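You operate a simulated robot arm through the tools that you are given. There is no shell and no other tool. Be economical: measure what you need, move in short steps, check, and stop when the job is done.

You are at the controls of a simulated two-armed robot. One attempt, no reset.

TASK
Fetch the film on the job card from the grey drawer and set layers and overlap for it.
Fine: stand the roll in the blue tray, shut the drawer; both numbers are on the card.

Only the result counts: the job must be done as asked and must still hold three seconds after the hand-in. Knocking over, shifting, dropping, spilling or breaking anything else fails it.

THE ROBOT
Two 7-joint arms with fingered hands on one trunk that stands fixed in place. Base frame: the origin is at the foot of the trunk, x ahead of it, y to its left, z up; the work surface is at about z = 0.78. Units: m, degrees, N and s.
The left shoulder is at [0.07, 0.139, 1.033], the right one opposite. With the tool pointing down near the work surface each hand reaches from about 0.46 to 0.84 m from the base axis, measured 20 degrees to its own side. Payload 3.9 kg a hand.
The TCP of each hand is the grasp point between the finger pads, 0.029 m short of the fingertips. In the tool frame z runs along the fingers and y along their closing line. The gripper opens to 0.1 m. The gripper's body begins 0.034 m behind the TCP. The gripper is a hand of 5 fingers: y runs from the thumb to the fingers, the wrist lies at [-0.015, -0.105, -0.177] in the tool frame.
Orientation is told as [roll, pitch, yaw] about the base's x, y, z axes, in that order, counted from this pose: with the fingers straight down and the wrist toward the robot, the tool's x, y and z point along [0, 1, 0], [1, 0, 0] and [0, 0, -1] of the base frame.

THE INTERFACE
- The arms move only by the tool step_arm. It takes "left_rows", "right_rows" or both (then of equal length, played together; a hand with none holds still); each is a list of rows, each a list of 2 entries, a list of its own where there are three numbers: the turn, a rotation vector about the base's x, y, z in units of 180 degrees (1.0 is 180 degrees), then the shift along the base's x, y, z in units of 200 mm (1.0 is 200 mm). In form: [[[rx, ry, rz], [dx, dy, dz]], ...]. A call has 1 to 10 rows; each row is the pose to reach, as a shift and turn from the pose commanded when the call began. A call with a number of a shift or a turn outside -1 to 1 is refused whole. Rows are played at 5 a second. More than 0.05 m and 8.6 degrees between two rows, and nothing of the call is played. A pose out of reach is approached as far as the arm can. The call stops where the force on the tool passes 90 N (or 10 N more than at its start, if that is more) or the arm is blocked; 0.2 s more then pass. In this call time passes only in rows, and 0.2 s behind the last. The reply holds the time, the measured pose of the TCP, the force on the tool along the base axes, the opening and the grip force, in the units named above and with some noise, with the torque about the TCP (base axes, N m) and any sound that the robot's microphone picked up.
- Cameras (640 x 400 px; columns grow to the right, rows downward): "scene" is now at [0.1364, 0.0281, 1.3436]; the picture's right is [0.44, -0.90, 0.00], its down [-0.69, -0.34, -0.64] and it looks along [0.57, 0.28, -0.77] (base axes); focal length 214 px, centre (320, 200). "left" rides on the left gripper at [-0.066, -0.086, -0.121] in its tool frame; the picture's right is [-0.76, -0.31, 0.58], its down [0.59, -0.70, 0.40] and it looks along [0.28, 0.64, 0.71] (tool axes); focal length 247 px, centre (320, 200). "right" rides on the right gripper at [0.066, -0.086, -0.121] in its tool frame; the picture's right is [-0.76, 0.31, -0.58], its down [-0.59, -0.70, 0.40] and it looks along [-0.28, 0.64, 0.71] (tool axes); focal length 247 px, centre (320, 200). There is no depth. A picture from a camera that has moved, and an enlarged one, comes with that camera's place and axes in the base frame and with its lens. The place of the scene camera against the robot may be out by one fixed shift of up to 0.025 m in any direction.
- camera(camera): a new picture of that camera. The clock stands still meanwhile.
- raise_lower(by): slides the trunk up (or, below 0, down) by that many m; the arms and the scene camera ride with it, the base frame stays. It gives what a move gives, with no picture.
- curl_fingers(index, middle, ring, little, thumb_bend, thumb_turn, hand): sets how far each is bent, from 0 (flat) to 1 (curled in); at 0.3 the hand is open as for a grip, at 0.7 the pads meet at the TCP. One left out holds its place. A second passes; each finger stops where it meets its share of the squeeze, and holds until it gets a number again. It is the only way to open and close the hand. It gives what a move gives, with no picture; readings hold the bend of each and the force on index, middle, ring, little, thumb and palm. thumb_turn goes from beside the hand (0) to across from the fingers (1), as for a grip.
- turn_head(pan, tilt): turns the head with the scene camera to pan (to the left, within 86 degrees either way) and tilt (down, from -29 to 69), counted from straight ahead of the robot. It gives what a move gives.
- close_up(camera, box): a new picture of the part [left, top, right, bottom] of that camera's present view, enlarged. The clock stands still meanwhile.
- hand_in(): hands the job in; it is judged then, once.

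Go step by step. Nothing tells you positions but the pictures and the camera data: compare them with the known pose of the tool, close in by small moves and look again before you grip or let go. The budget is 120 turns and 78 pictures, counting those below and the enlarged ones. Unless the task says otherwise, let go and move clear before handing in, and close with one line.

The tools are called as a command line: name --argument value ..., lists and objects as JSON in quotes. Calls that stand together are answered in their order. step_arm: Moves the arms, as the interface text tells. Its arguments: {"type":"object","properties":{"left_rows":{"type":"array","items":{"type":"array"}},"right_rows":{"type":"array","items":{"type":"array"}}},"required":[]} The other tools are called the same way: raise_lower (by) slides the trunk up or down; curl_fingers (index, middle, ring, little, thumb_bend, thumb_turn, hand) moves the fingers one by one; turn_head (pan, tilt) turns the head that bears the scene camera; camera (camera) takes a picture; close_up (camera, box) takes an enlarged picture of a part of a camera's view; hand_in () hands the job in.

At the start:

```text
clock: 0.0
left_position: [0.3403, 0.4957, 1.1248]
left_tcp_rot: [-1.3, 0.6, 27.5]
left_wrist_force: [0.1, 0.0, 0.0]
left_ft_torque: [0.03, -0.04, -0.02]
left_grip_width: 0.0996
left_finger_force: 0.1
left_shape: jaw
left_bend: [0.3, 0.3, 0.3, 0.3, 0.3, 0.98]
left_finger forces: [0.0, 0.0, 0.0, 0.1, 0.0, 0.1]
right_position: [0.6081, 0.0004, 1.1848]
right_tcp_rot: [-0.1, 0.0, 26.8]
right_wrist_force: [0.1, 0.2, 0.0]
right_ft_torque: [-0.02, -0.01, -0.01]
right_grip_width: 0.0999
right_finger_force: 0.1
right_shape: jaw
right_bend: [0.3, 0.3, 0.3, 0.3, 0.3, 0.98]
right_finger forces: [0.0, 0.0, 0.0, 0.0, 0.0, 0.0]
trunk travel left (down, up): [-0.675, 0.165]
head pan, tilt: [26.0, 50.2]
```

scene: 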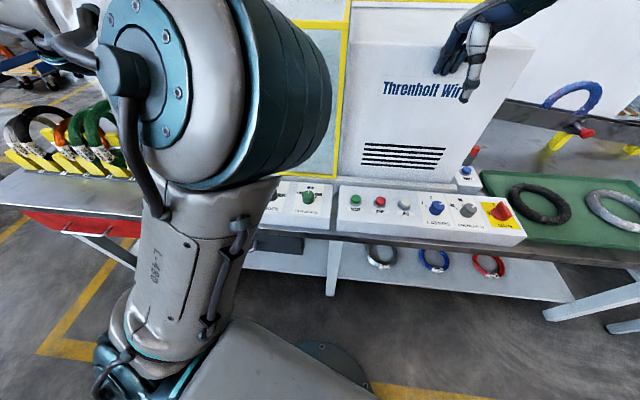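
right: 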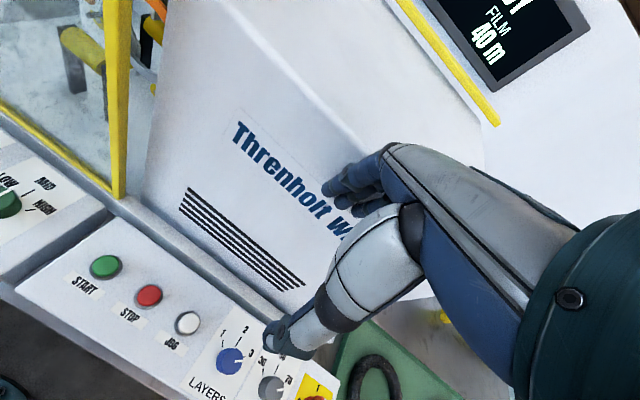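
left: 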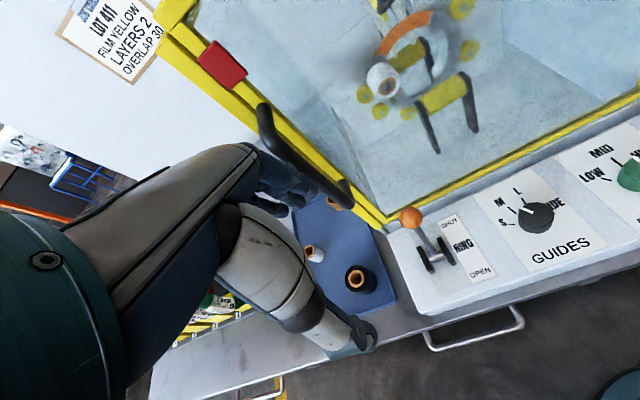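

The card at the left seems to say FILM YELLOW, LAYERS 2, OVERLAP 30. I'll enlarge it, and look around for the drawer and the tray.

close_up --camera "left" --box '[50, 0, 210, 100]'

close_up --camera "right" --box '[160, 280, 352, 400]'

turn_head --pan 60 --tilt 40

camera --camera "scene"

```text
4.00 times, centred on (130, 50) of left
camera zoom: at [0.2943, 0.4025, 1.2474], right [0.08, -0.83, -0.56], down [-0.9, 0.19, -0.4], along [0.44, 0.53, -0.72], focal length 988 px, centre (1080, 800)
```

zoom: 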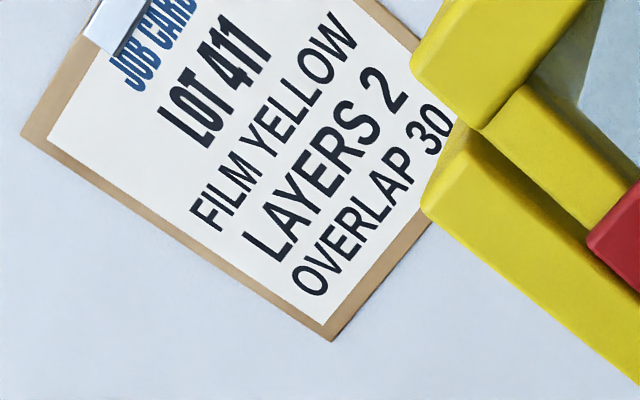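

```text
3.33 times, centred on (256, 340) of right
camera zoom: at [0.5024, 0.0201, 1.304], right [0.61, -0.54, 0.58], down [-0.36, -0.84, -0.4], along [0.7, 0.04, -0.71], focal length 823 px, centre (533, -267)
```

zoom: 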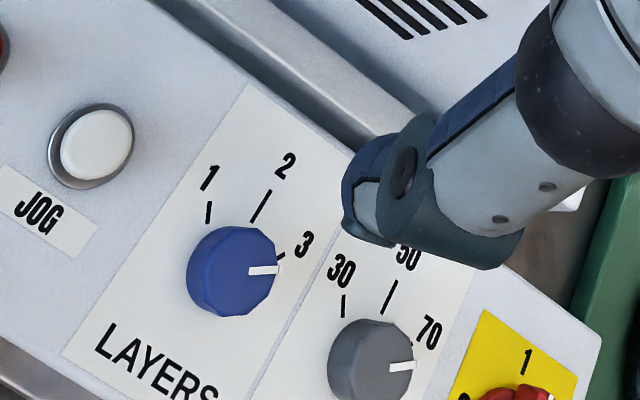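

```text
clock: 1.0
left_position: [0.3374, 0.4984, 1.1231]
left_tcp_rot: [-1.4, 0.7, 27.6]
left_wrist_force: [0.4, 0.6, 1.0]
left_ft_torque: [0.0, 0.0, 0.0]
left_grip_width: 0.0998
left_finger_force: 0.0
left_shape: jaw
left_bend: [0.3, 0.3, 0.3, 0.3, 0.3, 0.98]
left_finger forces: [0.0, 0.0, 0.0, 0.0, 0.0, 0.0]
right_position: [0.6091, 0.0019, 1.1835]
right_tcp_rot: [-0.1, 0.0, 26.8]
right_wrist_force: [-0.3, -0.1, -0.4]
right_ft_torque: [0.0, -0.01, -0.02]
right_grip_width: 0.0996
right_finger_force: 0.0
right_shape: jaw
right_bend: [0.3, 0.3, 0.3, 0.3, 0.3, 0.98]
right_finger forces: [0.0, 0.0, 0.0, 0.0, 0.0, 0.1]
trunk travel left (down, up): [-0.675, 0.165]
head pan, tilt: [60.0, 40.0]
```

```text
72 pictures are left
camera scene: at [0.11, 0.068, 1.3581], right [0.87, -0.5, 0.0], down [-0.32, -0.56, -0.77], along [0.38, 0.66, -0.64], focal length 214 px, centre (320, 200)
```

scene: 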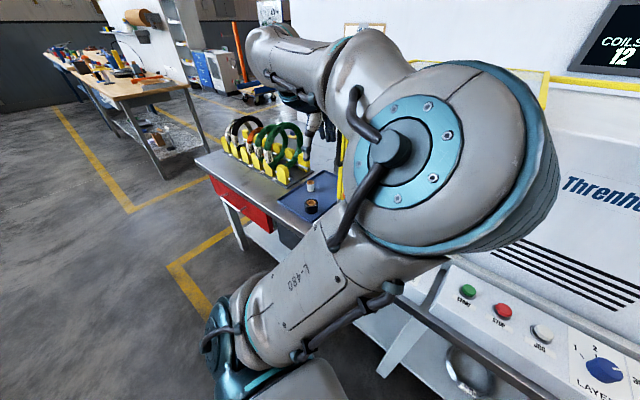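

Card: film yellow, layers 2, overlap 30; the dials now stand at 3 and 70. The grey drawer should be by the handle below the left hand; I'll shift the left hand back to view its front.

step_arm --left_rows '[[[0, 0, 0], [-0.2, -0.1, 0]], [[0, 0, 0], [-0.4, -0.2, 0]]]'

camera --camera "left"

```text
clock: 1.6
left_position: [0.2743, 0.4868, 1.1236]
left_tcp_rot: [-1.7, 0.7, 27.3]
left_wrist_force: [0.4, 0.6, 1.0]
left_ft_torque: [-0.01, 0.02, 0.02]
left_grip_width: 0.1
left_finger_force: 0.1
left_shape: jaw
left_bend: [0.3, 0.3, 0.3, 0.3, 0.3, 0.98]
left_finger forces: [0.0, 0.0, 0.0, 0.1, 0.1, 0.0]
left hand out of reach, approached as far as the arm can: row 1, 2
right_position: [0.6099, 0.0003, 1.183]
right_tcp_rot: [-0.1, -0.1, 26.8]
right_wrist_force: [0.7, 0.6, 0.2]
right_ft_torque: [-0.02, 0.03, 0.04]
right_grip_width: 0.0998
right_finger_force: 0.1
right_shape: jaw
right_bend: [0.3, 0.3, 0.3, 0.3, 0.3, 0.98]
right_finger forces: [0.0, 0.1, 0.0, 0.1, 0.0, 0.0]
trunk travel left (down, up): [-0.675, 0.165]
head pan, tilt: [60.0, 40.0]
```

```text
71 pictures are left
camera left: at [0.2287, 0.3943, 1.2467], right [0.08, -0.83, -0.55], down [-0.89, 0.19, -0.41], along [0.44, 0.52, -0.73], focal length 247 px, centre (320, 200)
```

left: 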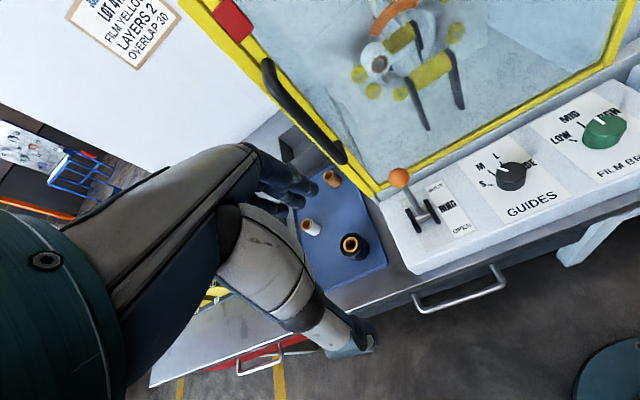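

The grey drawer's handle lies around (0.30, 0.45, 0.71). I'll look closer at it and at the tray.

close_up --camera "left" --box '[380, 230, 540, 330]'

close_up --camera "left" --box '[260, 150, 420, 250]'

turn_head --pan 35 --tilt 69

camera --camera "scene"

```text
4.00 times, centred on (460, 280) of left
camera zoom: at [0.2287, 0.3943, 1.2467], right [0.08, -0.83, -0.55], down [-0.89, 0.19, -0.41], along [0.44, 0.52, -0.73], focal length 988 px, centre (-240, -120)
```

zoom: 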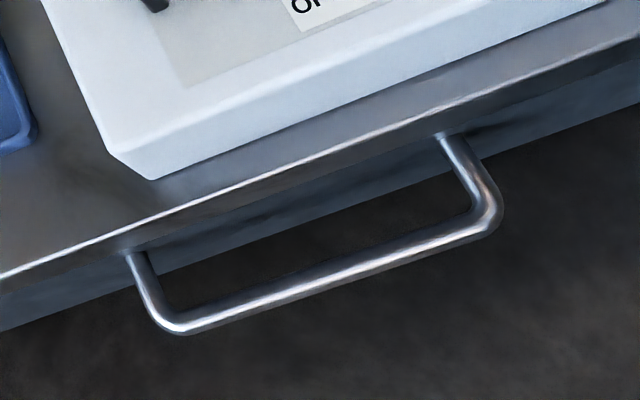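

```text
4.00 times, centred on (340, 200) of left
camera zoom: at [0.2287, 0.3943, 1.2467], right [0.08, -0.83, -0.55], down [-0.89, 0.19, -0.41], along [0.44, 0.52, -0.73], focal length 988 px, centre (240, 200)
```

zoom: 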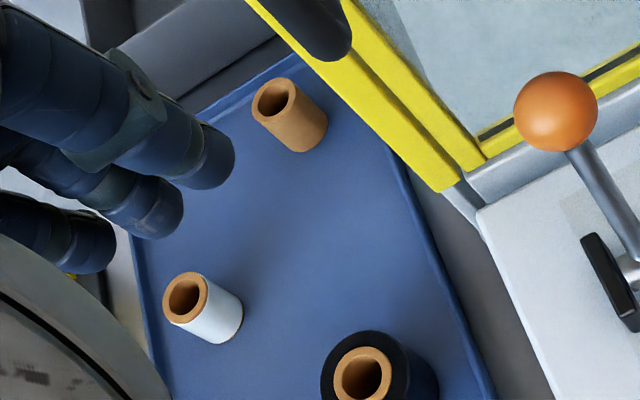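

```text
clock: 2.5
left_position: [0.2712, 0.489, 1.1225]
left_tcp_rot: [-1.6, 0.9, 27.6]
left_wrist_force: [0.0, 0.0, 0.4]
left_ft_torque: [0.02, 0.0, -0.01]
left_grip_width: 0.1
left_finger_force: 0.1
left_shape: jaw
left_bend: [0.3, 0.3, 0.3, 0.3, 0.3, 0.98]
left_finger forces: [0.0, 0.0, 0.0, 0.1, 0.1, 0.0]
right_position: [0.6098, -0.0007, 1.1825]
right_tcp_rot: [0.0, 0.1, 26.9]
right_wrist_force: [0.0, 0.1, 0.5]
right_ft_torque: [0.0, 0.02, 0.01]
right_grip_width: 0.1
right_finger_force: 0.0
right_shape: jaw
right_bend: [0.3, 0.3, 0.3, 0.3, 0.3, 0.98]
right_finger forces: [0.0, 0.0, 0.0, 0.0, 0.0, 0.0]
trunk travel left (down, up): [-0.675, 0.165]
head pan, tilt: [35.0, 68.8]
```

```text
68 pictures are left
camera scene: at [0.1129, 0.0266, 1.3221], right [0.57, -0.82, 0.0], down [-0.76, -0.54, -0.36], along [0.3, 0.21, -0.93], focal length 214 px, centre (320, 200)
```

scene: 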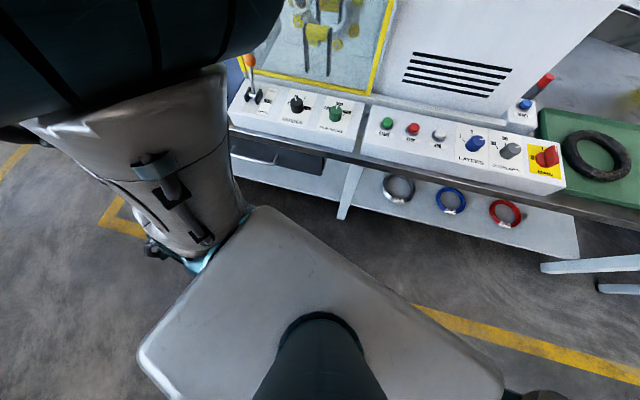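

close_up --camera "scene" --box '[220, 90, 380, 190]'

close_up --camera "scene" --box '[360, 80, 580, 218]'

```text
4.00 times, centred on (300, 140) of scene
camera zoom: at [0.1129, 0.0266, 1.3221], right [0.57, -0.82, 0.0], down [-0.76, -0.54, -0.36], along [0.3, 0.21, -0.93], focal length 858 px, centre (400, 440)
```

zoom: 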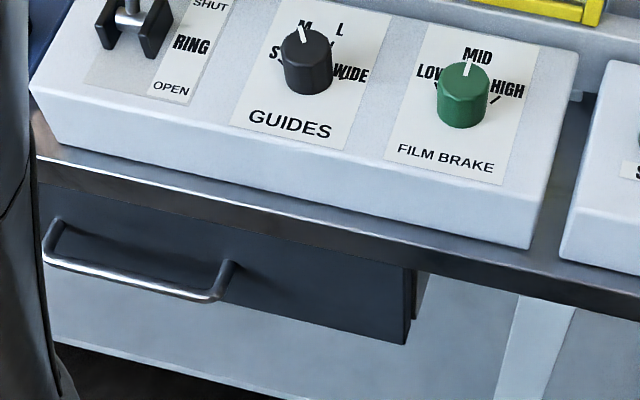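

```text
2.90 times, centred on (470, 149) of scene
camera zoom: at [0.1129, 0.0266, 1.3221], right [0.57, -0.82, 0.0], down [-0.76, -0.54, -0.36], along [0.3, 0.21, -0.93], focal length 622 px, centre (-115, 348)
```

zoom: 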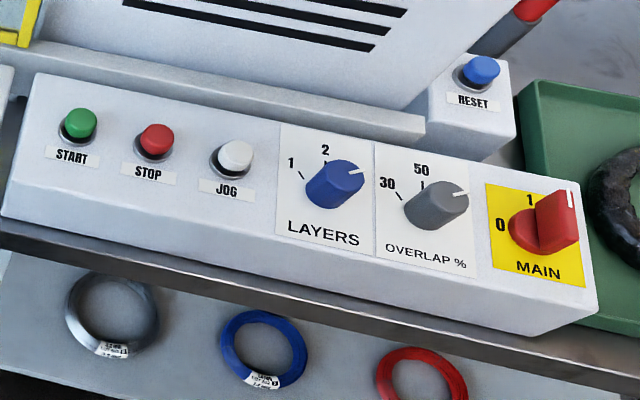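

I want to see the hand's shape well before hooking the handle, so I look at the right hand, the mirror of the left.

turn_head --pan 5 --tilt 25

camera --camera "scene"

```text
clock: 3.6
left_position: [0.2714, 0.488, 1.1239]
left_tcp_rot: [-1.5, 0.8, 27.5]
left_wrist_force: [-0.2, -0.1, 0.5]
left_ft_torque: [-0.01, 0.0, 0.0]
left_grip_width: 0.0996
left_finger_force: 0.0
left_shape: jaw
left_bend: [0.3, 0.3, 0.3, 0.3, 0.3, 0.98]
left_finger forces: [0.0, 0.1, 0.0, 0.0, 0.1, 0.1]
right_position: [0.6076, 0.0002, 1.183]
right_tcp_rot: [0.0, 0.1, 26.7]
right_wrist_force: [1.0, -0.3, 0.2]
right_ft_torque: [-0.02, 0.01, -0.02]
right_grip_width: 0.0999
right_finger_force: 0.1
right_shape: jaw
right_bend: [0.3, 0.3, 0.3, 0.3, 0.3, 0.98]
right_finger forces: [0.0, 0.0, 0.0, 0.0, 0.0, 0.0]
trunk travel left (down, up): [-0.675, 0.165]
head pan, tilt: [5.0, 25.0]
```

```text
65 pictures are left
camera scene: at [0.1592, 0.0026, 1.3813], right [0.09, -1.0, 0.0], down [-0.42, -0.04, -0.91], along [0.9, 0.08, -0.42], focal length 214 px, centre (320, 200)
```

scene: 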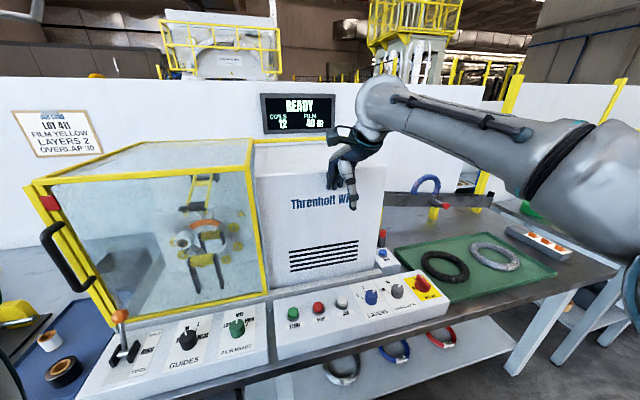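

close_up --camera "scene" --box '[304, 120, 400, 220]'

close_up --camera "right" --box '[200, 120, 640, 400]'

```text
4.00 times, centred on (352, 170) of scene
camera zoom: at [0.1592, 0.0026, 1.3813], right [0.09, -1.0, 0.0], down [-0.42, -0.04, -0.91], along [0.9, 0.08, -0.42], focal length 858 px, centre (192, 320)
```

zoom: 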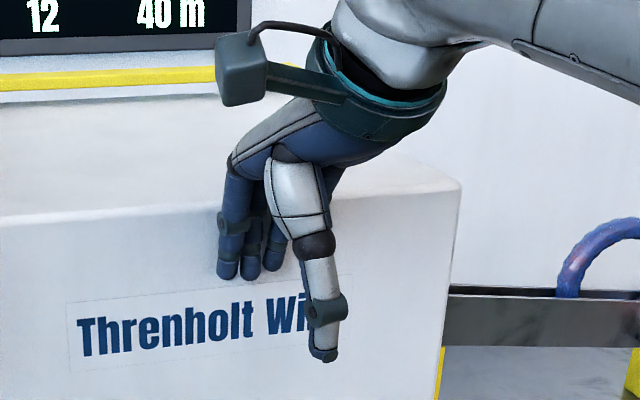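

```text
1.43 times, centred on (420, 260) of right
camera zoom: at [0.5024, 0.0202, 1.3039], right [0.61, -0.54, 0.58], down [-0.36, -0.84, -0.4], along [0.7, 0.04, -0.71], focal length 353 px, centre (177, 114)
```

zoom: 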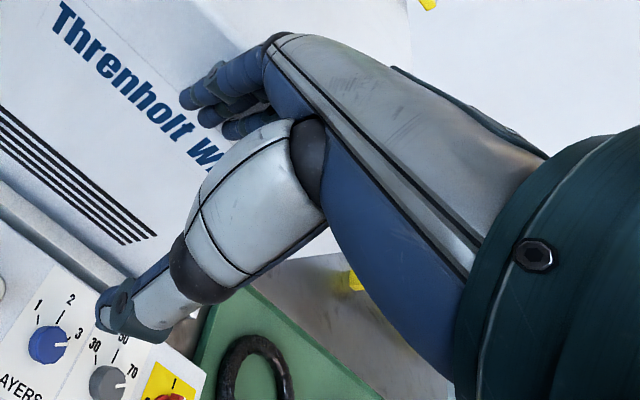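

The hand points down with the knuckles forward. I plan to tilt it about 45° so the fingers hook the handle bar from above and behind. First I raise the trunk for arm room, then yaw and tilt the left hand.

raise_lower --by 0.16

step_arm --left_rows '[[[0, 0, -0.042], [0, 0, -0.2]], [[0.0134, -0.0369, -0.042], [0, 0, -0.4]], [[0.0267, -0.0738, -0.042], [0, 0, -0.6]], [[0.04, -0.111, -0.042], [0, 0, -0.8]], [[0.0534, -0.148, -0.042], [0, 0, -1.0]], [[0.0668, -0.185, -0.042], [0, 0, -1.0]], [[0.08, -0.222, -0.042], [0, 0, -1.0]]]'

camera --camera "left"

```text
clock: 5.5
left_position: [0.2724, 0.4885, 1.2838]
left_tcp_rot: [-1.6, 0.7, 27.6]
left_wrist_force: [0.5, -0.4, 0.2]
left_ft_torque: [-0.01, 0.01, 0.0]
left_grip_width: 0.1
left_finger_force: 0.0
left_shape: jaw
left_bend: [0.3, 0.3, 0.3, 0.3, 0.3, 0.98]
left_finger forces: [0.1, 0.0, 0.0, 0.0, 0.0, 0.0]
right_position: [0.6093, -0.0005, 1.3435]
right_tcp_rot: [-0.1, 0.0, 26.9]
right_wrist_force: [-0.1, 0.2, 0.7]
right_ft_torque: [0.02, 0.02, 0.02]
right_grip_width: 0.0999
right_finger_force: 0.0
right_shape: jaw
right_bend: [0.3, 0.3, 0.3, 0.3, 0.3, 0.98]
right_finger forces: [0.0, 0.0, 0.1, 0.0, 0.0, 0.1]
trunk travel left (down, up): [-0.835, 0.005]
head pan, tilt: [5.0, 25.0]
```

```text
clock: 7.1
left_position: [0.2726, 0.5006, 1.0836]
left_tcp_rot: [-4.6, -41.9, 21.1]
left_wrist_force: [-0.5, -1.1, -0.1]
left_ft_torque: [0.0, 0.01, 0.01]
left_grip_width: 0.1002
left_finger_force: 0.1
left_shape: jaw
left_bend: [0.3, 0.3, 0.3, 0.3, 0.3, 0.98]
left_finger forces: [0.1, 0.0, 0.1, 0.0, 0.0, 0.0]
left hand out of reach, approached as far as the arm can: row 5, 6, 7
right_position: [0.6089, 0.0004, 1.3429]
right_tcp_rot: [-0.1, 0.0, 26.8]
right_wrist_force: [-1.2, -0.1, -0.4]
right_ft_torque: [-0.01, -0.02, -0.01]
right_grip_width: 0.0998
right_finger_force: 0.0
right_shape: jaw
right_bend: [0.3, 0.3, 0.3, 0.3, 0.3, 0.98]
right_finger forces: [0.0, 0.1, 0.0, 0.1, 0.0, 0.0]
trunk travel left (down, up): [-0.835, 0.005]
head pan, tilt: [5.0, 25.0]
```

```text
62 pictures are left
camera left: at [0.1547, 0.3971, 1.1196], right [0.39, -0.71, -0.59], down [-0.41, 0.44, -0.8], along [0.82, 0.56, -0.12], focal length 247 px, centre (320, 200)
```

left: 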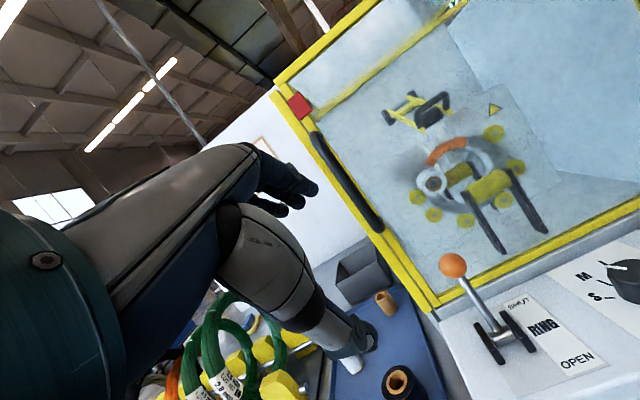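

step_arm --left_rows '[[[0, 0, 0], [-0.08, -0.085, -0.15]], [[0, 0, 0], [-0.16, -0.17, -0.3]], [[0, 0, 0], [-0.24, -0.25, -0.45]], [[0, 0, 0], [-0.32, -0.34, -0.6]], [[0, 0, 0], [-0.4, -0.425, -0.75]]]'

turn_head --pan 50 --tilt 60

camera --camera "scene"

```text
clock: 8.3
left_position: [0.1933, 0.4185, 0.9312]
left_tcp_rot: [-4.6, -41.8, 20.8]
left_wrist_force: [-0.4, -0.1, -0.5]
left_ft_torque: [0.01, 0.03, -0.04]
left_grip_width: 0.0998
left_finger_force: 0.0
left_shape: jaw
left_bend: [0.3, 0.3, 0.3, 0.3, 0.3, 0.98]
left_finger forces: [0.1, 0.1, 0.1, 0.0, 0.0, 0.0]
left hand out of reach, approached as far as the arm can: row 1, 2, 3
right_position: [0.6079, 0.0011, 1.3439]
right_tcp_rot: [-0.1, 0.0, 26.7]
right_wrist_force: [-0.2, -0.1, -0.1]
right_ft_torque: [-0.03, -0.03, -0.02]
right_grip_width: 0.0999
right_finger_force: 0.0
right_shape: jaw
right_bend: [0.3, 0.3, 0.3, 0.3, 0.3, 0.98]
right_finger forces: [0.0, 0.1, 0.1, 0.1, 0.1, 0.0]
trunk travel left (down, up): [-0.835, 0.005]
head pan, tilt: [5.0, 25.0]
```

```text
clock: 9.4
left_position: [0.1933, 0.4182, 0.9322]
left_tcp_rot: [-4.5, -41.9, 20.9]
left_wrist_force: [-0.6, 0.4, 0.3]
left_ft_torque: [0.01, -0.02, -0.01]
left_grip_width: 0.0997
left_finger_force: 0.0
left_shape: jaw
left_bend: [0.3, 0.3, 0.3, 0.3, 0.3, 0.98]
left_finger forces: [0.1, 0.0, 0.0, 0.1, 0.0, 0.1]
right_position: [0.6094, 0.0005, 1.3436]
right_tcp_rot: [0.0, 0.0, 26.9]
right_wrist_force: [0.9, -0.5, -0.1]
right_ft_torque: [0.0, -0.05, 0.0]
right_grip_width: 0.0996
right_finger_force: 0.0
right_shape: jaw
right_bend: [0.3, 0.3, 0.3, 0.3, 0.3, 0.98]
right_finger forces: [0.0, 0.0, 0.1, 0.1, 0.1, 0.1]
trunk travel left (down, up): [-0.835, 0.005]
head pan, tilt: [50.0, 60.0]
```

```text
61 pictures are left
camera scene: at [0.1103, 0.0458, 1.4914], right [0.77, -0.64, 0.0], down [-0.56, -0.66, -0.5], along [0.32, 0.38, -0.87], focal length 214 px, centre (320, 200)
```

scene: 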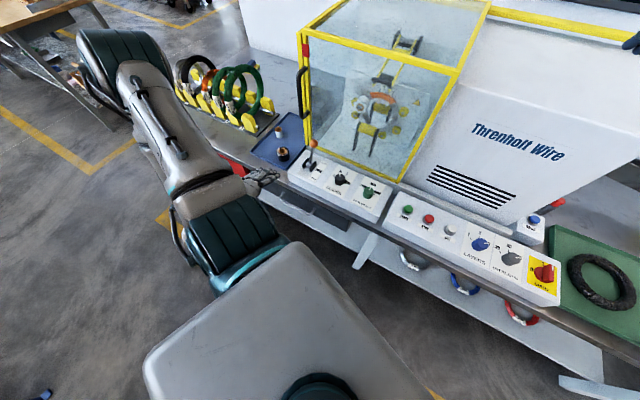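

close_up --camera "scene" --box '[220, 120, 380, 220]'

```text
4.00 times, centred on (300, 170) of scene
camera zoom: at [0.1103, 0.0458, 1.4914], right [0.77, -0.64, 0.0], down [-0.56, -0.66, -0.5], along [0.32, 0.38, -0.87], focal length 858 px, centre (400, 320)
```

zoom: 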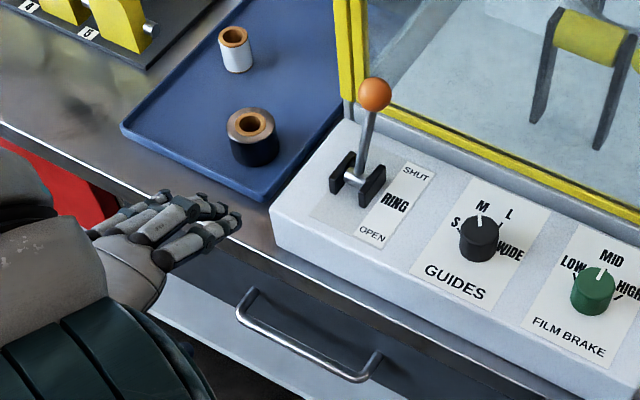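

The hand needs to come down toward the bar. I'll pre-curl the fingers so they fit the handle gap and go to a pre-grasp point.

curl_fingers --hand "left" --index 0.55 --middle 0.55 --ring 0.55 --little 0.55

step_arm --left_rows '[[[0, 0, 0], [-0.05, 0, -0.2]], [[0, 0, 0], [-0.05, 0, -0.4]], [[0, 0, 0], [0, 0.02, -0.6]], [[0, 0, 0], [0.1, 0.04, -0.75]]]'

close_up --camera "scene" --box '[220, 120, 380, 220]'

camera --camera "left"

```text
clock: 10.4
left_position: [0.1929, 0.4176, 0.9297]
left_tcp_rot: [-4.5, -41.8, 20.8]
left_wrist_force: [-0.3, -0.6, 0.4]
left_ft_torque: [0.01, -0.02, 0.0]
left_grip_width: 0.0688
left_finger_force: 0.1
left_shape: fingers
left_bend: [0.55, 0.55, 0.55, 0.55, 0.3, 0.98]
left_finger forces: [0.1, 0.1, 0.0, 0.1, 0.0, 0.1]
right_position: [0.6084, 0.0008, 1.3442]
right_tcp_rot: [0.0, 0.1, 26.8]
right_wrist_force: [-0.5, -0.5, 0.2]
right_ft_torque: [0.0, 0.02, 0.03]
right_grip_width: 0.0997
right_finger_force: 0.0
right_shape: jaw
right_bend: [0.3, 0.3, 0.3, 0.3, 0.3, 0.98]
right_finger forces: [0.0, 0.0, 0.0, 0.1, 0.1, 0.1]
trunk travel left (down, up): [-0.835, 0.005]
head pan, tilt: [50.0, 60.0]
```

```text
clock: 11.4
left_position: [0.2157, 0.4233, 0.7809]
left_tcp_rot: [-4.5, -41.7, 20.9]
left_wrist_force: [0.2, 0.4, -0.4]
left_ft_torque: [0.01, -0.03, -0.01]
left_grip_width: 0.0688
left_finger_force: 0.1
left_shape: fingers
left_bend: [0.55, 0.55, 0.55, 0.55, 0.3, 0.98]
left_finger forces: [0.0, 0.0, 0.0, 0.1, 0.1, 0.1]
right_position: [0.6085, 0.0009, 1.3422]
right_tcp_rot: [0.0, 0.0, 26.8]
right_wrist_force: [0.2, -0.3, -0.4]
right_ft_torque: [0.01, -0.01, -0.03]
right_grip_width: 0.0996
right_finger_force: 0.0
right_shape: jaw
right_bend: [0.3, 0.3, 0.3, 0.3, 0.3, 0.98]
right_finger forces: [0.0, 0.1, 0.0, 0.0, 0.0, 0.0]
trunk travel left (down, up): [-0.835, 0.005]
head pan, tilt: [50.0, 60.0]
```

```text
4.00 times, centred on (300, 170) of scene
camera zoom: at [0.1105, 0.0464, 1.4914], right [0.77, -0.64, 0.0], down [-0.56, -0.66, -0.5], along [0.32, 0.38, -0.87], focal length 858 px, centre (400, 320)
```

zoom: 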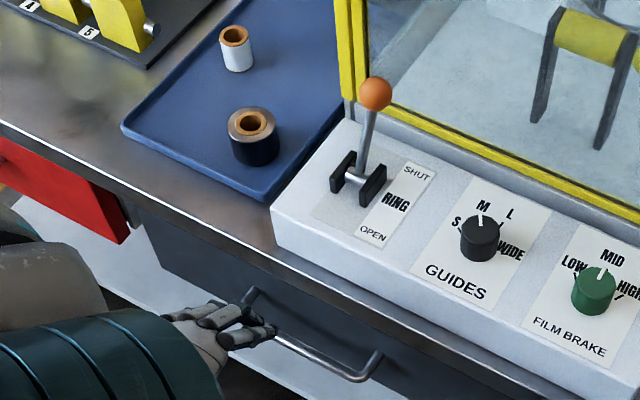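

```text
58 pictures are left
camera left: at [0.0986, 0.3186, 0.8182], right [0.39, -0.71, -0.59], down [-0.41, 0.44, -0.8], along [0.82, 0.56, -0.12], focal length 247 px, centre (320, 200)
```

left: 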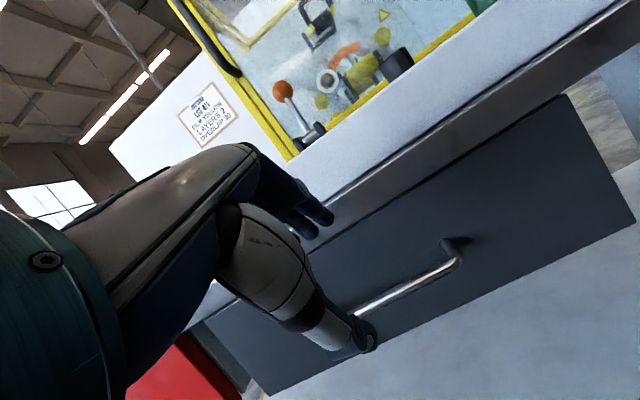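

The left camera now shows the drawer front plainly; the bar is at about z 0.67, centre (0.287, 0.447). I close in to a point 5 cm short of it.

step_arm --left_rows '[[[0, 0, 0], [0.03, 0.0, -0.2]], [[0, 0, 0], [0.145, 0.04, -0.305]]]'

close_up --camera "scene" --box '[220, 120, 380, 220]'

close_up --camera "left" --box '[220, 140, 540, 340]'

```text
clock: 12.0
left_position: [0.2429, 0.432, 0.7209]
left_tcp_rot: [-4.5, -41.8, 20.8]
left_wrist_force: [0.3, -0.2, 1.3]
left_ft_torque: [-0.01, 0.01, 0.0]
left_grip_width: 0.0687
left_finger_force: 0.0
left_shape: fingers
left_bend: [0.55, 0.55, 0.55, 0.55, 0.3, 0.98]
left_finger forces: [0.0, 0.0, 0.0, 0.0, 0.1, 0.1]
right_position: [0.6086, 0.0012, 1.3444]
right_tcp_rot: [-0.1, 0.0, 26.8]
right_wrist_force: [1.1, 0.6, -0.4]
right_ft_torque: [-0.01, 0.03, 0.01]
right_grip_width: 0.0998
right_finger_force: 0.1
right_shape: jaw
right_bend: [0.3, 0.3, 0.3, 0.3, 0.3, 0.98]
right_finger forces: [0.1, 0.1, 0.0, 0.1, 0.0, 0.0]
trunk travel left (down, up): [-0.835, 0.005]
head pan, tilt: [50.0, 60.0]
```

```text
4.00 times, centred on (300, 170) of scene
camera zoom: at [0.1109, 0.0459, 1.4914], right [0.77, -0.64, 0.0], down [-0.56, -0.66, -0.5], along [0.32, 0.38, -0.87], focal length 858 px, centre (400, 320)
```

zoom: 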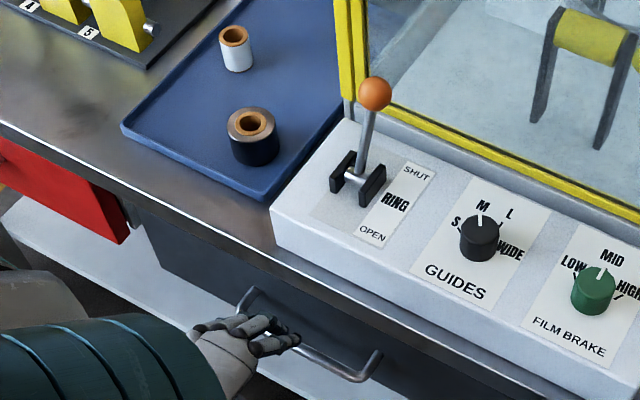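

```text
2.00 times, centred on (380, 240) of left
camera zoom: at [0.1259, 0.328, 0.7575], right [0.39, -0.71, -0.59], down [-0.41, 0.44, -0.8], along [0.82, 0.56, -0.12], focal length 494 px, centre (200, 120)
```

zoom: 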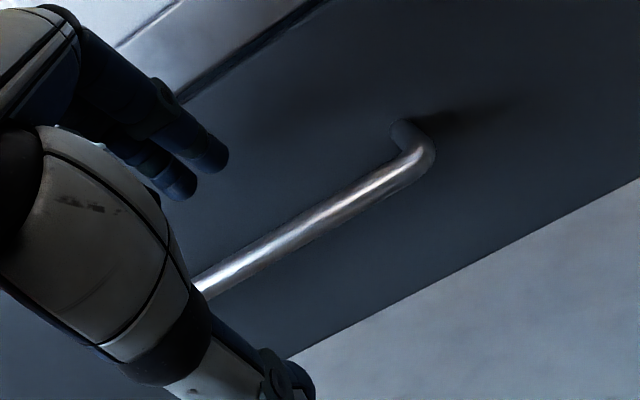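

step_arm --left_rows '[[[0, 0, 0], [0.05, 0.015, -0.07]], [[0, 0, 0], [0.11, 0.035, -0.13]], [[0, 0, 0], [0.165, 0.055, -0.19]]]'

close_up --camera "scene" --box '[250, 160, 330, 210]'

close_up --camera "left" --box '[220, 140, 540, 340]'

```text
clock: 12.8
left_position: [0.2738, 0.4438, 0.684]
left_tcp_rot: [-4.5, -41.7, 20.8]
left_wrist_force: [0.5, -0.5, -0.2]
left_ft_torque: [-0.01, -0.03, 0.0]
left_grip_width: 0.069
left_finger_force: 0.1
left_shape: fingers
left_bend: [0.55, 0.55, 0.55, 0.55, 0.3, 0.98]
left_finger forces: [0.1, 0.1, 0.0, 0.0, 0.1, 0.0]
right_position: [0.6088, 0.0002, 1.3428]
right_tcp_rot: [-0.1, 0.0, 26.8]
right_wrist_force: [-0.7, 1.0, -0.2]
right_ft_torque: [0.0, 0.02, 0.05]
right_grip_width: 0.0999
right_finger_force: 0.2
right_shape: jaw
right_bend: [0.3, 0.3, 0.3, 0.3, 0.3, 0.98]
right_finger forces: [0.0, 0.0, 0.0, 0.1, 0.1, 0.1]
trunk travel left (down, up): [-0.835, 0.005]
head pan, tilt: [50.0, 60.0]
```

```text
8.00 times, centred on (290, 185) of scene
camera zoom: at [0.1103, 0.0456, 1.4914], right [0.77, -0.64, 0.0], down [-0.56, -0.66, -0.5], along [0.32, 0.38, -0.87], focal length 1716 px, centre (560, 320)
```

zoom: 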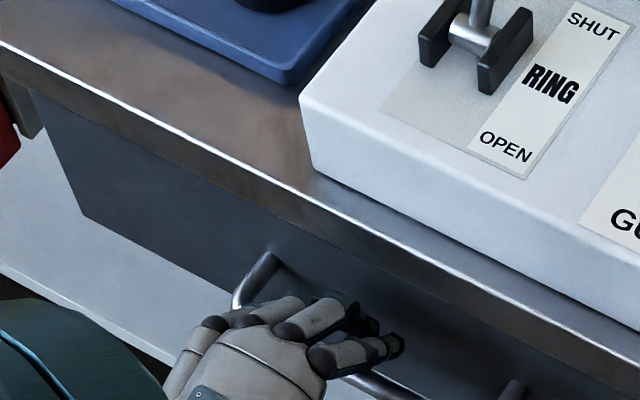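

```text
2.00 times, centred on (380, 240) of left
camera zoom: at [0.1568, 0.3394, 0.7199], right [0.39, -0.71, -0.59], down [-0.41, 0.44, -0.8], along [0.82, 0.56, -0.12], focal length 494 px, centre (200, 120)
```

zoom: 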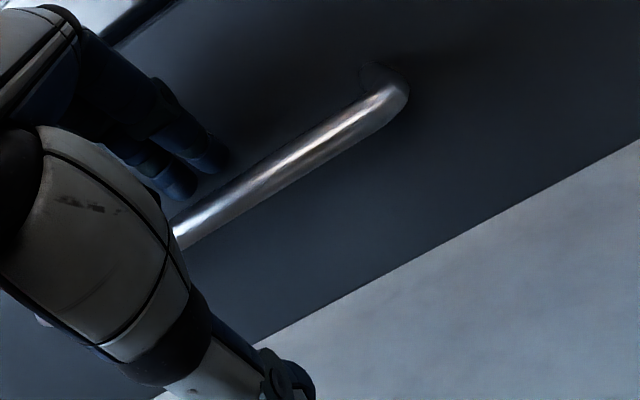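

The bar lies between fingers and thumb. I close the hand on it.

curl_fingers --hand "left" --index 0.8 --middle 0.8 --ring 0.8 --little 0.8 --thumb_bend 0.8

close_up --camera "scene" --box '[250, 160, 330, 210]'

```text
clock: 13.8
left_position: [0.2729, 0.4433, 0.6814]
left_tcp_rot: [-4.5, -41.6, 20.9]
left_wrist_force: [-0.1, -1.7, -16.3]
left_ft_torque: [0.35, -0.11, -0.16]
left_grip_width: 0.0
left_finger_force: 18.3
left_shape: fingers
left_bend: [0.8, 0.79, 0.79, 0.8, 0.58, 0.97]
left_finger forces: [1.9, 1.1, 3.5, 6.4, 23.3, 0.1]
right_position: [0.6084, 0.0021, 1.3428]
right_tcp_rot: [-0.1, 0.2, 26.8]
right_wrist_force: [-0.5, 0.2, 0.0]
right_ft_torque: [0.0, 0.01, 0.0]
right_grip_width: 0.0999
right_finger_force: 0.1
right_shape: jaw
right_bend: [0.3, 0.3, 0.3, 0.3, 0.3, 0.98]
right_finger forces: [0.0, 0.0, 0.0, 0.0, 0.0, 0.0]
trunk travel left (down, up): [-0.835, 0.005]
head pan, tilt: [50.0, 60.0]
```

```text
8.00 times, centred on (290, 185) of scene
camera zoom: at [0.1113, 0.0476, 1.491], right [0.77, -0.64, 0.0], down [-0.56, -0.66, -0.5], along [0.32, 0.38, -0.87], focal length 1716 px, centre (560, 320)
```

zoom: 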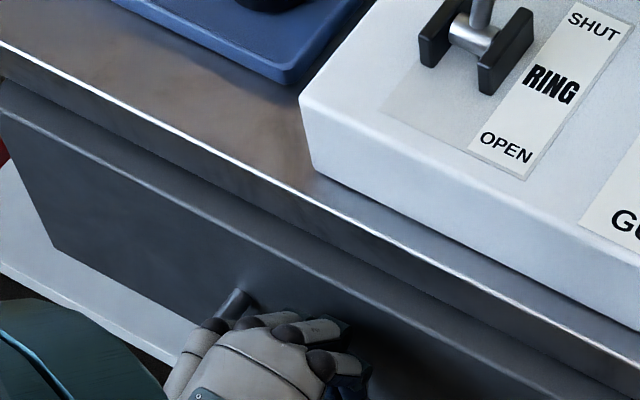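

The drawer has already come out slightly; the fingers hook the bar. Now I pull along the drawer's axis.

step_arm --left_rows '[[[0, 0, 0], [-0.094, -0.035, 0]], [[0, 0, 0], [-0.187, -0.07, 0]], [[0, 0, 0], [-0.281, -0.106, 0]], [[0, 0, 0], [-0.374, -0.141, 0]], [[0, 0, 0], [-0.468, -0.176, 0]]]'

camera --camera "scene"

```text
clock: 15.0
left_position: [0.1784, 0.4085, 0.6824]
left_tcp_rot: [-4.5, -41.6, 20.9]
left_wrist_force: [-3.0, 6.5, -22.8]
left_ft_torque: [0.34, -0.14, -0.18]
left_grip_width: 0.0
left_finger_force: 16.9
left_shape: fingers
left_bend: [0.8, 0.79, 0.79, 0.8, 0.58, 0.98]
left_finger forces: [1.7, 1.1, 2.6, 3.8, 25.2, 0.0]
right_position: [0.608, 0.0021, 1.3434]
right_tcp_rot: [0.0, 0.0, 26.9]
right_wrist_force: [0.2, -0.6, -0.6]
right_ft_torque: [0.0, -0.03, -0.02]
right_grip_width: 0.0996
right_finger_force: 0.1
right_shape: jaw
right_bend: [0.3, 0.3, 0.3, 0.3, 0.3, 0.98]
right_finger forces: [0.1, 0.1, 0.0, 0.0, 0.0, 0.1]
trunk travel left (down, up): [-0.835, 0.005]
head pan, tilt: [50.0, 60.0]
```

```text
52 pictures are left
camera scene: at [0.1101, 0.0486, 1.4911], right [0.77, -0.64, 0.0], down [-0.56, -0.66, -0.5], along [0.32, 0.38, -0.87], focal length 214 px, centre (320, 200)
```

scene: 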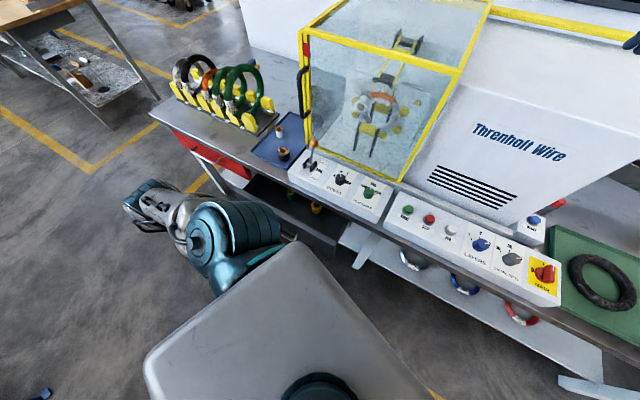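

step_arm --left_rows '[[[0, 0, 0], [-0.094, -0.035, 0]], [[0, 0, 0], [-0.187, -0.07, 0]], [[0, 0, 0], [-0.281, -0.106, 0]]]'

close_up --camera "scene" --box '[220, 150, 380, 250]'

```text
clock: 15.8
left_position: [0.125, 0.3854, 0.6837]
left_tcp_rot: [-4.6, -41.7, 21.1]
left_wrist_force: [-3.5, 13.2, -25.0]
left_ft_torque: [0.36, -0.17, -0.25]
left_grip_width: 0.0002
left_finger_force: 16.9
left_shape: fingers
left_bend: [0.8, 0.79, 0.79, 0.8, 0.57, 0.99]
left_finger forces: [1.5, 1.4, 2.5, 2.4, 25.7, 0.0]
right_position: [0.6078, 0.0047, 1.3443]
right_tcp_rot: [-0.1, 0.0, 26.8]
right_wrist_force: [1.2, -0.1, -0.2]
right_ft_torque: [0.04, -0.01, 0.03]
right_grip_width: 0.1
right_finger_force: 0.2
right_shape: jaw
right_bend: [0.3, 0.3, 0.3, 0.3, 0.3, 0.98]
right_finger forces: [0.1, 0.1, 0.0, 0.0, 0.0, 0.0]
trunk travel left (down, up): [-0.835, 0.005]
head pan, tilt: [50.0, 60.0]
```

```text
4.00 times, centred on (300, 200) of scene
camera zoom: at [0.1098, 0.0496, 1.4911], right [0.77, -0.64, 0.0], down [-0.56, -0.67, -0.5], along [0.32, 0.38, -0.87], focal length 858 px, centre (400, 200)
```

zoom: 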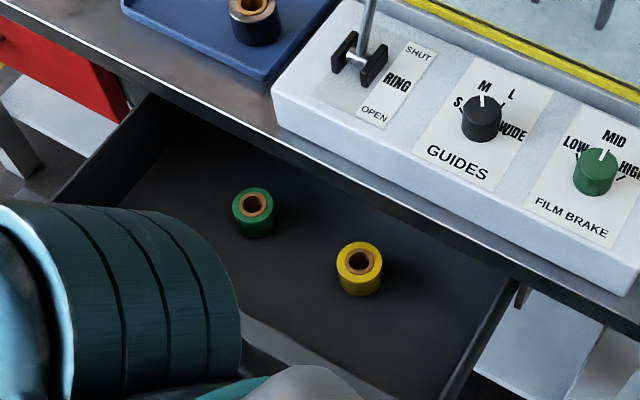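

The yellow roll stands in the drawer, now in clear view next to a green one. I pull the drawer a bit further to gain clearance from the bench edge.

step_arm --left_rows '[[[0, 0, 0], [-0.095, -0.02, 0]], [[0, 0, 0], [-0.19, -0.04, 0]]]'

close_up --camera "scene" --box '[220, 150, 380, 250]'

```text
clock: 16.4
left_position: [0.0867, 0.3771, 0.6843]
left_tcp_rot: [-4.7, -41.7, 20.8]
left_wrist_force: [-0.4, -3.5, -28.0]
left_ft_torque: [0.25, -0.26, -0.12]
left_grip_width: 0.0015
left_finger_force: 16.2
left_shape: fingers
left_bend: [0.8, 0.79, 0.79, 0.8, 0.56, 0.97]
left_finger forces: [0.8, 0.7, 2.5, 1.7, 28.1, 0.0]
right_position: [0.6078, 0.0021, 1.3437]
right_tcp_rot: [-0.1, 0.0, 26.9]
right_wrist_force: [0.0, 0.9, -0.2]
right_ft_torque: [-0.01, -0.04, 0.01]
right_grip_width: 0.1
right_finger_force: 0.0
right_shape: jaw
right_bend: [0.3, 0.3, 0.3, 0.3, 0.3, 0.98]
right_finger forces: [0.1, 0.0, 0.0, 0.1, 0.0, 0.0]
trunk travel left (down, up): [-0.835, 0.005]
head pan, tilt: [50.0, 60.0]
```

```text
4.00 times, centred on (300, 200) of scene
camera zoom: at [0.1098, 0.0476, 1.4912], right [0.77, -0.64, 0.0], down [-0.56, -0.66, -0.5], along [0.32, 0.38, -0.87], focal length 858 px, centre (400, 200)
```

zoom: 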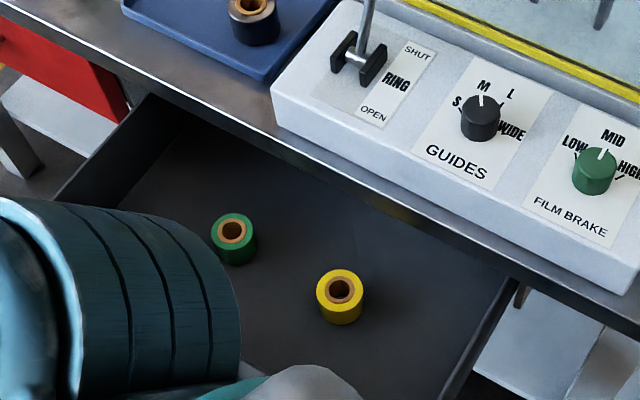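

The drawer is open about 22 cm. I open the hand and back off the bar up and rearward.

curl_fingers --hand "left" --index 0.5 --middle 0.5 --ring 0.5 --little 0.5 --thumb_bend 0.15

step_arm --left_rows '[[[0, 0, 0], [-0.04, -0.015, 0.1]], [[0, 0, 0], [-0.08, -0.03, 0.2]], [[0, 0, 0], [-0.08, -0.03, 0.4]], [[0, 0, 0], [-0.08, 0, 0.6]], [[0, 0, 0], [-0.08, 0, 0.8]]]'

camera --camera "scene"

```text
clock: 17.4
left_position: [0.0882, 0.3775, 0.6855]
left_tcp_rot: [-4.6, -41.9, 20.9]
left_wrist_force: [0.5, 0.8, -0.3]
left_ft_torque: [0.02, -0.02, 0.02]
left_grip_width: 0.0793
left_finger_force: 0.1
left_shape: fingers
left_bend: [0.5, 0.5, 0.5, 0.5, 0.15, 0.97]
left_finger forces: [0.1, 0.0, 0.0, 0.1, 0.0, 0.0]
right_position: [0.6091, -0.0005, 1.3425]
right_tcp_rot: [0.0, 0.1, 26.8]
right_wrist_force: [0.2, 0.4, 0.7]
right_ft_torque: [-0.01, -0.01, 0.02]
right_grip_width: 0.0997
right_finger_force: 0.0
right_shape: jaw
right_bend: [0.3, 0.3, 0.3, 0.3, 0.3, 0.98]
right_finger forces: [0.0, 0.0, 0.1, 0.1, 0.0, 0.0]
trunk travel left (down, up): [-0.835, 0.005]
head pan, tilt: [50.0, 60.0]
```

```text
clock: 18.6
left_position: [0.0745, 0.3783, 0.8418]
left_tcp_rot: [-4.5, -41.9, 21.0]
left_wrist_force: [0.0, -0.2, 0.3]
left_ft_torque: [0.03, 0.03, -0.02]
left_grip_width: 0.0796
left_finger_force: 0.1
left_shape: fingers
left_bend: [0.5, 0.5, 0.5, 0.5, 0.15, 0.98]
left_finger forces: [0.1, 0.1, 0.0, 0.0, 0.0, 0.0]
right_position: [0.6098, 0.0002, 1.3422]
right_tcp_rot: [0.1, -0.1, 26.8]
right_wrist_force: [-0.5, 0.5, 0.2]
right_ft_torque: [0.01, 0.03, 0.0]
right_grip_width: 0.0998
right_finger_force: 0.1
right_shape: jaw
right_bend: [0.3, 0.3, 0.3, 0.3, 0.3, 0.98]
right_finger forces: [0.0, 0.0, 0.0, 0.1, 0.0, 0.1]
trunk travel left (down, up): [-0.835, 0.005]
head pan, tilt: [50.0, 60.0]
```

```text
49 pictures are left
camera scene: at [0.1108, 0.0451, 1.4913], right [0.77, -0.64, 0.0], down [-0.56, -0.66, -0.5], along [0.32, 0.38, -0.87], focal length 214 px, centre (320, 200)
```

scene: 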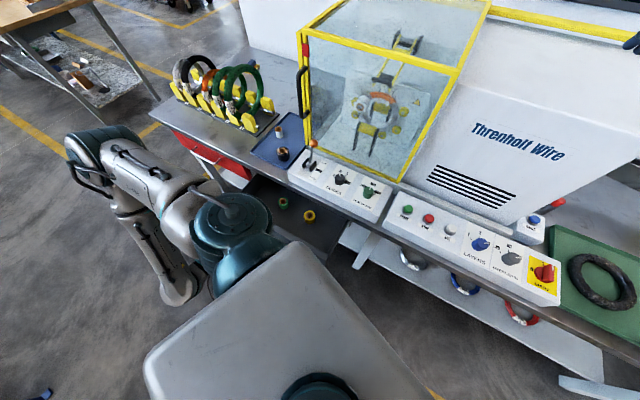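

Handle released. Now I turn the left hand back to pointing down, over the roll.

step_arm --left_rows '[[[-0.01, 0.0377, 0], [0.1, 0, 0.1]], [[-0.02, 0.0753, 0], [0.25, 0, 0.2]], [[-0.03, 0.113, 0], [0.4, 0, 0.25]], [[-0.04, 0.151, 0], [0.55, 0, 0.3]], [[-0.05, 0.188, 0], [0.7, 0, 0.3]], [[-0.06, 0.226, 0], [0.85, 0, 0.3]]]'

camera --camera "left"

```text
clock: 20.0
left_position: [0.2611, 0.4183, 0.8703]
left_tcp_rot: [-0.4, 0.5, 19.3]
left_wrist_force: [0.8, 0.1, -0.1]
left_ft_torque: [-0.02, 0.04, -0.03]
left_grip_width: 0.0799
left_finger_force: 0.0
left_shape: fingers
left_bend: [0.5, 0.5, 0.5, 0.5, 0.15, 0.98]
left_finger forces: [0.0, 0.0, 0.0, 0.0, 0.0, 0.1]
left hand out of reach, approached as far as the arm can: row 3, 4, 5, 6
right_position: [0.6107, -0.0004, 1.3428]
right_tcp_rot: [0.1, 0.1, 26.8]
right_wrist_force: [0.8, 0.1, -0.3]
right_ft_torque: [0.03, 0.03, 0.04]
right_grip_width: 0.0997
right_finger_force: 0.1
right_shape: jaw
right_bend: [0.3, 0.3, 0.3, 0.3, 0.3, 0.98]
right_finger forces: [0.1, 0.1, 0.1, 0.0, 0.0, 0.0]
trunk travel left (down, up): [-0.835, 0.005]
head pan, tilt: [50.0, 60.0]
```

```text
48 pictures are left
camera left: at [0.2037, 0.3299, 0.9929], right [-0.04, -0.82, -0.57], down [-0.86, 0.32, -0.4], along [0.51, 0.47, -0.72], focal length 247 px, centre (320, 200)
```

left: 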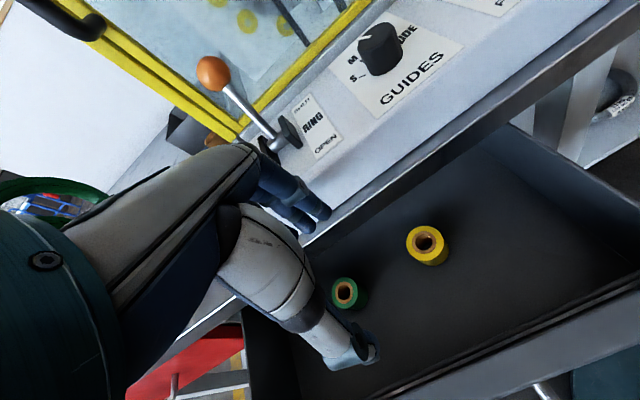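

The release nudged the drawer back in about 3 cm, leaving the yellow roll close under the bench edge. I'll draw the drawer out further from inside, with the thumb against the inner side of its front at the empty left end.

curl_fingers --hand "left" --index 0.75 --middle 0.75 --ring 0.75 --little 0.75 --thumb_bend 0.3

step_arm --left_rows '[[[0, 0, 0], [-0.1, 0.18, 0]], [[0, 0, 0], [-0.2, 0.36, 0]], [[0, 0, 0], [-0.3, 0.54, 0]], [[0, 0, 0], [-0.37, 0.72, 0]], [[0, 0, 0], [-0.37, 0.72, -0.2]], [[0, 0, 0], [-0.37, 0.72, -0.35]]]'

camera --camera "left"

camera --camera "scene"

```text
clock: 21.0
left_position: [0.2607, 0.4191, 0.8725]
left_tcp_rot: [-0.5, 0.2, 19.3]
left_wrist_force: [1.2, 0.5, 0.7]
left_ft_torque: [0.01, 0.02, 0.03]
left_grip_width: 0.0422
left_finger_force: 0.0
left_shape: fingers
left_bend: [0.75, 0.75, 0.75, 0.75, 0.3, 0.98]
left_finger forces: [0.1, 0.0, 0.1, 0.1, 0.1, 0.0]
right_position: [0.609, 0.0014, 1.3424]
right_tcp_rot: [0.0, 0.0, 26.9]
right_wrist_force: [0.8, -0.7, -0.8]
right_ft_torque: [0.02, -0.01, 0.0]
right_grip_width: 0.0997
right_finger_force: 0.1
right_shape: jaw
right_bend: [0.3, 0.3, 0.3, 0.3, 0.3, 0.98]
right_finger forces: [0.0, 0.0, 0.0, 0.0, 0.1, 0.1]
trunk travel left (down, up): [-0.835, 0.005]
head pan, tilt: [50.0, 60.0]
```

```text
clock: 22.4
left_position: [0.1859, 0.5622, 0.8052]
left_tcp_rot: [-0.5, 0.2, 19.3]
left_wrist_force: [0.4, -0.4, -0.1]
left_ft_torque: [-0.03, -0.02, 0.04]
left_grip_width: 0.042
left_finger_force: 0.0
left_shape: fingers
left_bend: [0.75, 0.75, 0.75, 0.75, 0.3, 0.98]
left_finger forces: [0.0, 0.0, 0.0, 0.0, 0.0, 0.0]
right_position: [0.6091, 0.0003, 1.3438]
right_tcp_rot: [-0.1, 0.0, 26.7]
right_wrist_force: [-0.2, 0.4, -0.5]
right_ft_torque: [0.01, 0.02, -0.01]
right_grip_width: 0.0998
right_finger_force: 0.1
right_shape: jaw
right_bend: [0.3, 0.3, 0.3, 0.3, 0.3, 0.98]
right_finger forces: [0.1, 0.0, 0.1, 0.1, 0.1, 0.1]
trunk travel left (down, up): [-0.835, 0.005]
head pan, tilt: [50.0, 60.0]
```

```text
47 pictures are left
camera left: at [0.1276, 0.4734, 0.9266], right [-0.04, -0.82, -0.57], down [-0.86, 0.32, -0.4], along [0.51, 0.47, -0.72], focal length 247 px, centre (320, 200)
```

left: 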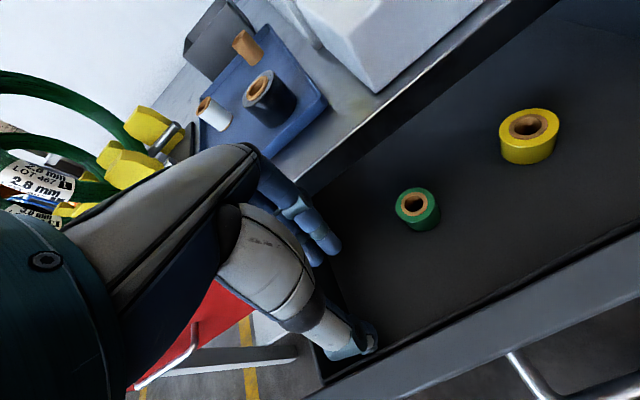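

```text
46 pictures are left
camera scene: at [0.1101, 0.0461, 1.4914], right [0.77, -0.64, 0.0], down [-0.56, -0.66, -0.5], along [0.32, 0.38, -0.87], focal length 214 px, centre (320, 200)
```

scene: 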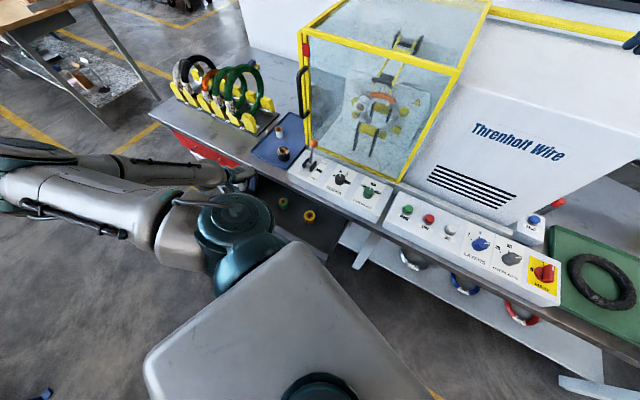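

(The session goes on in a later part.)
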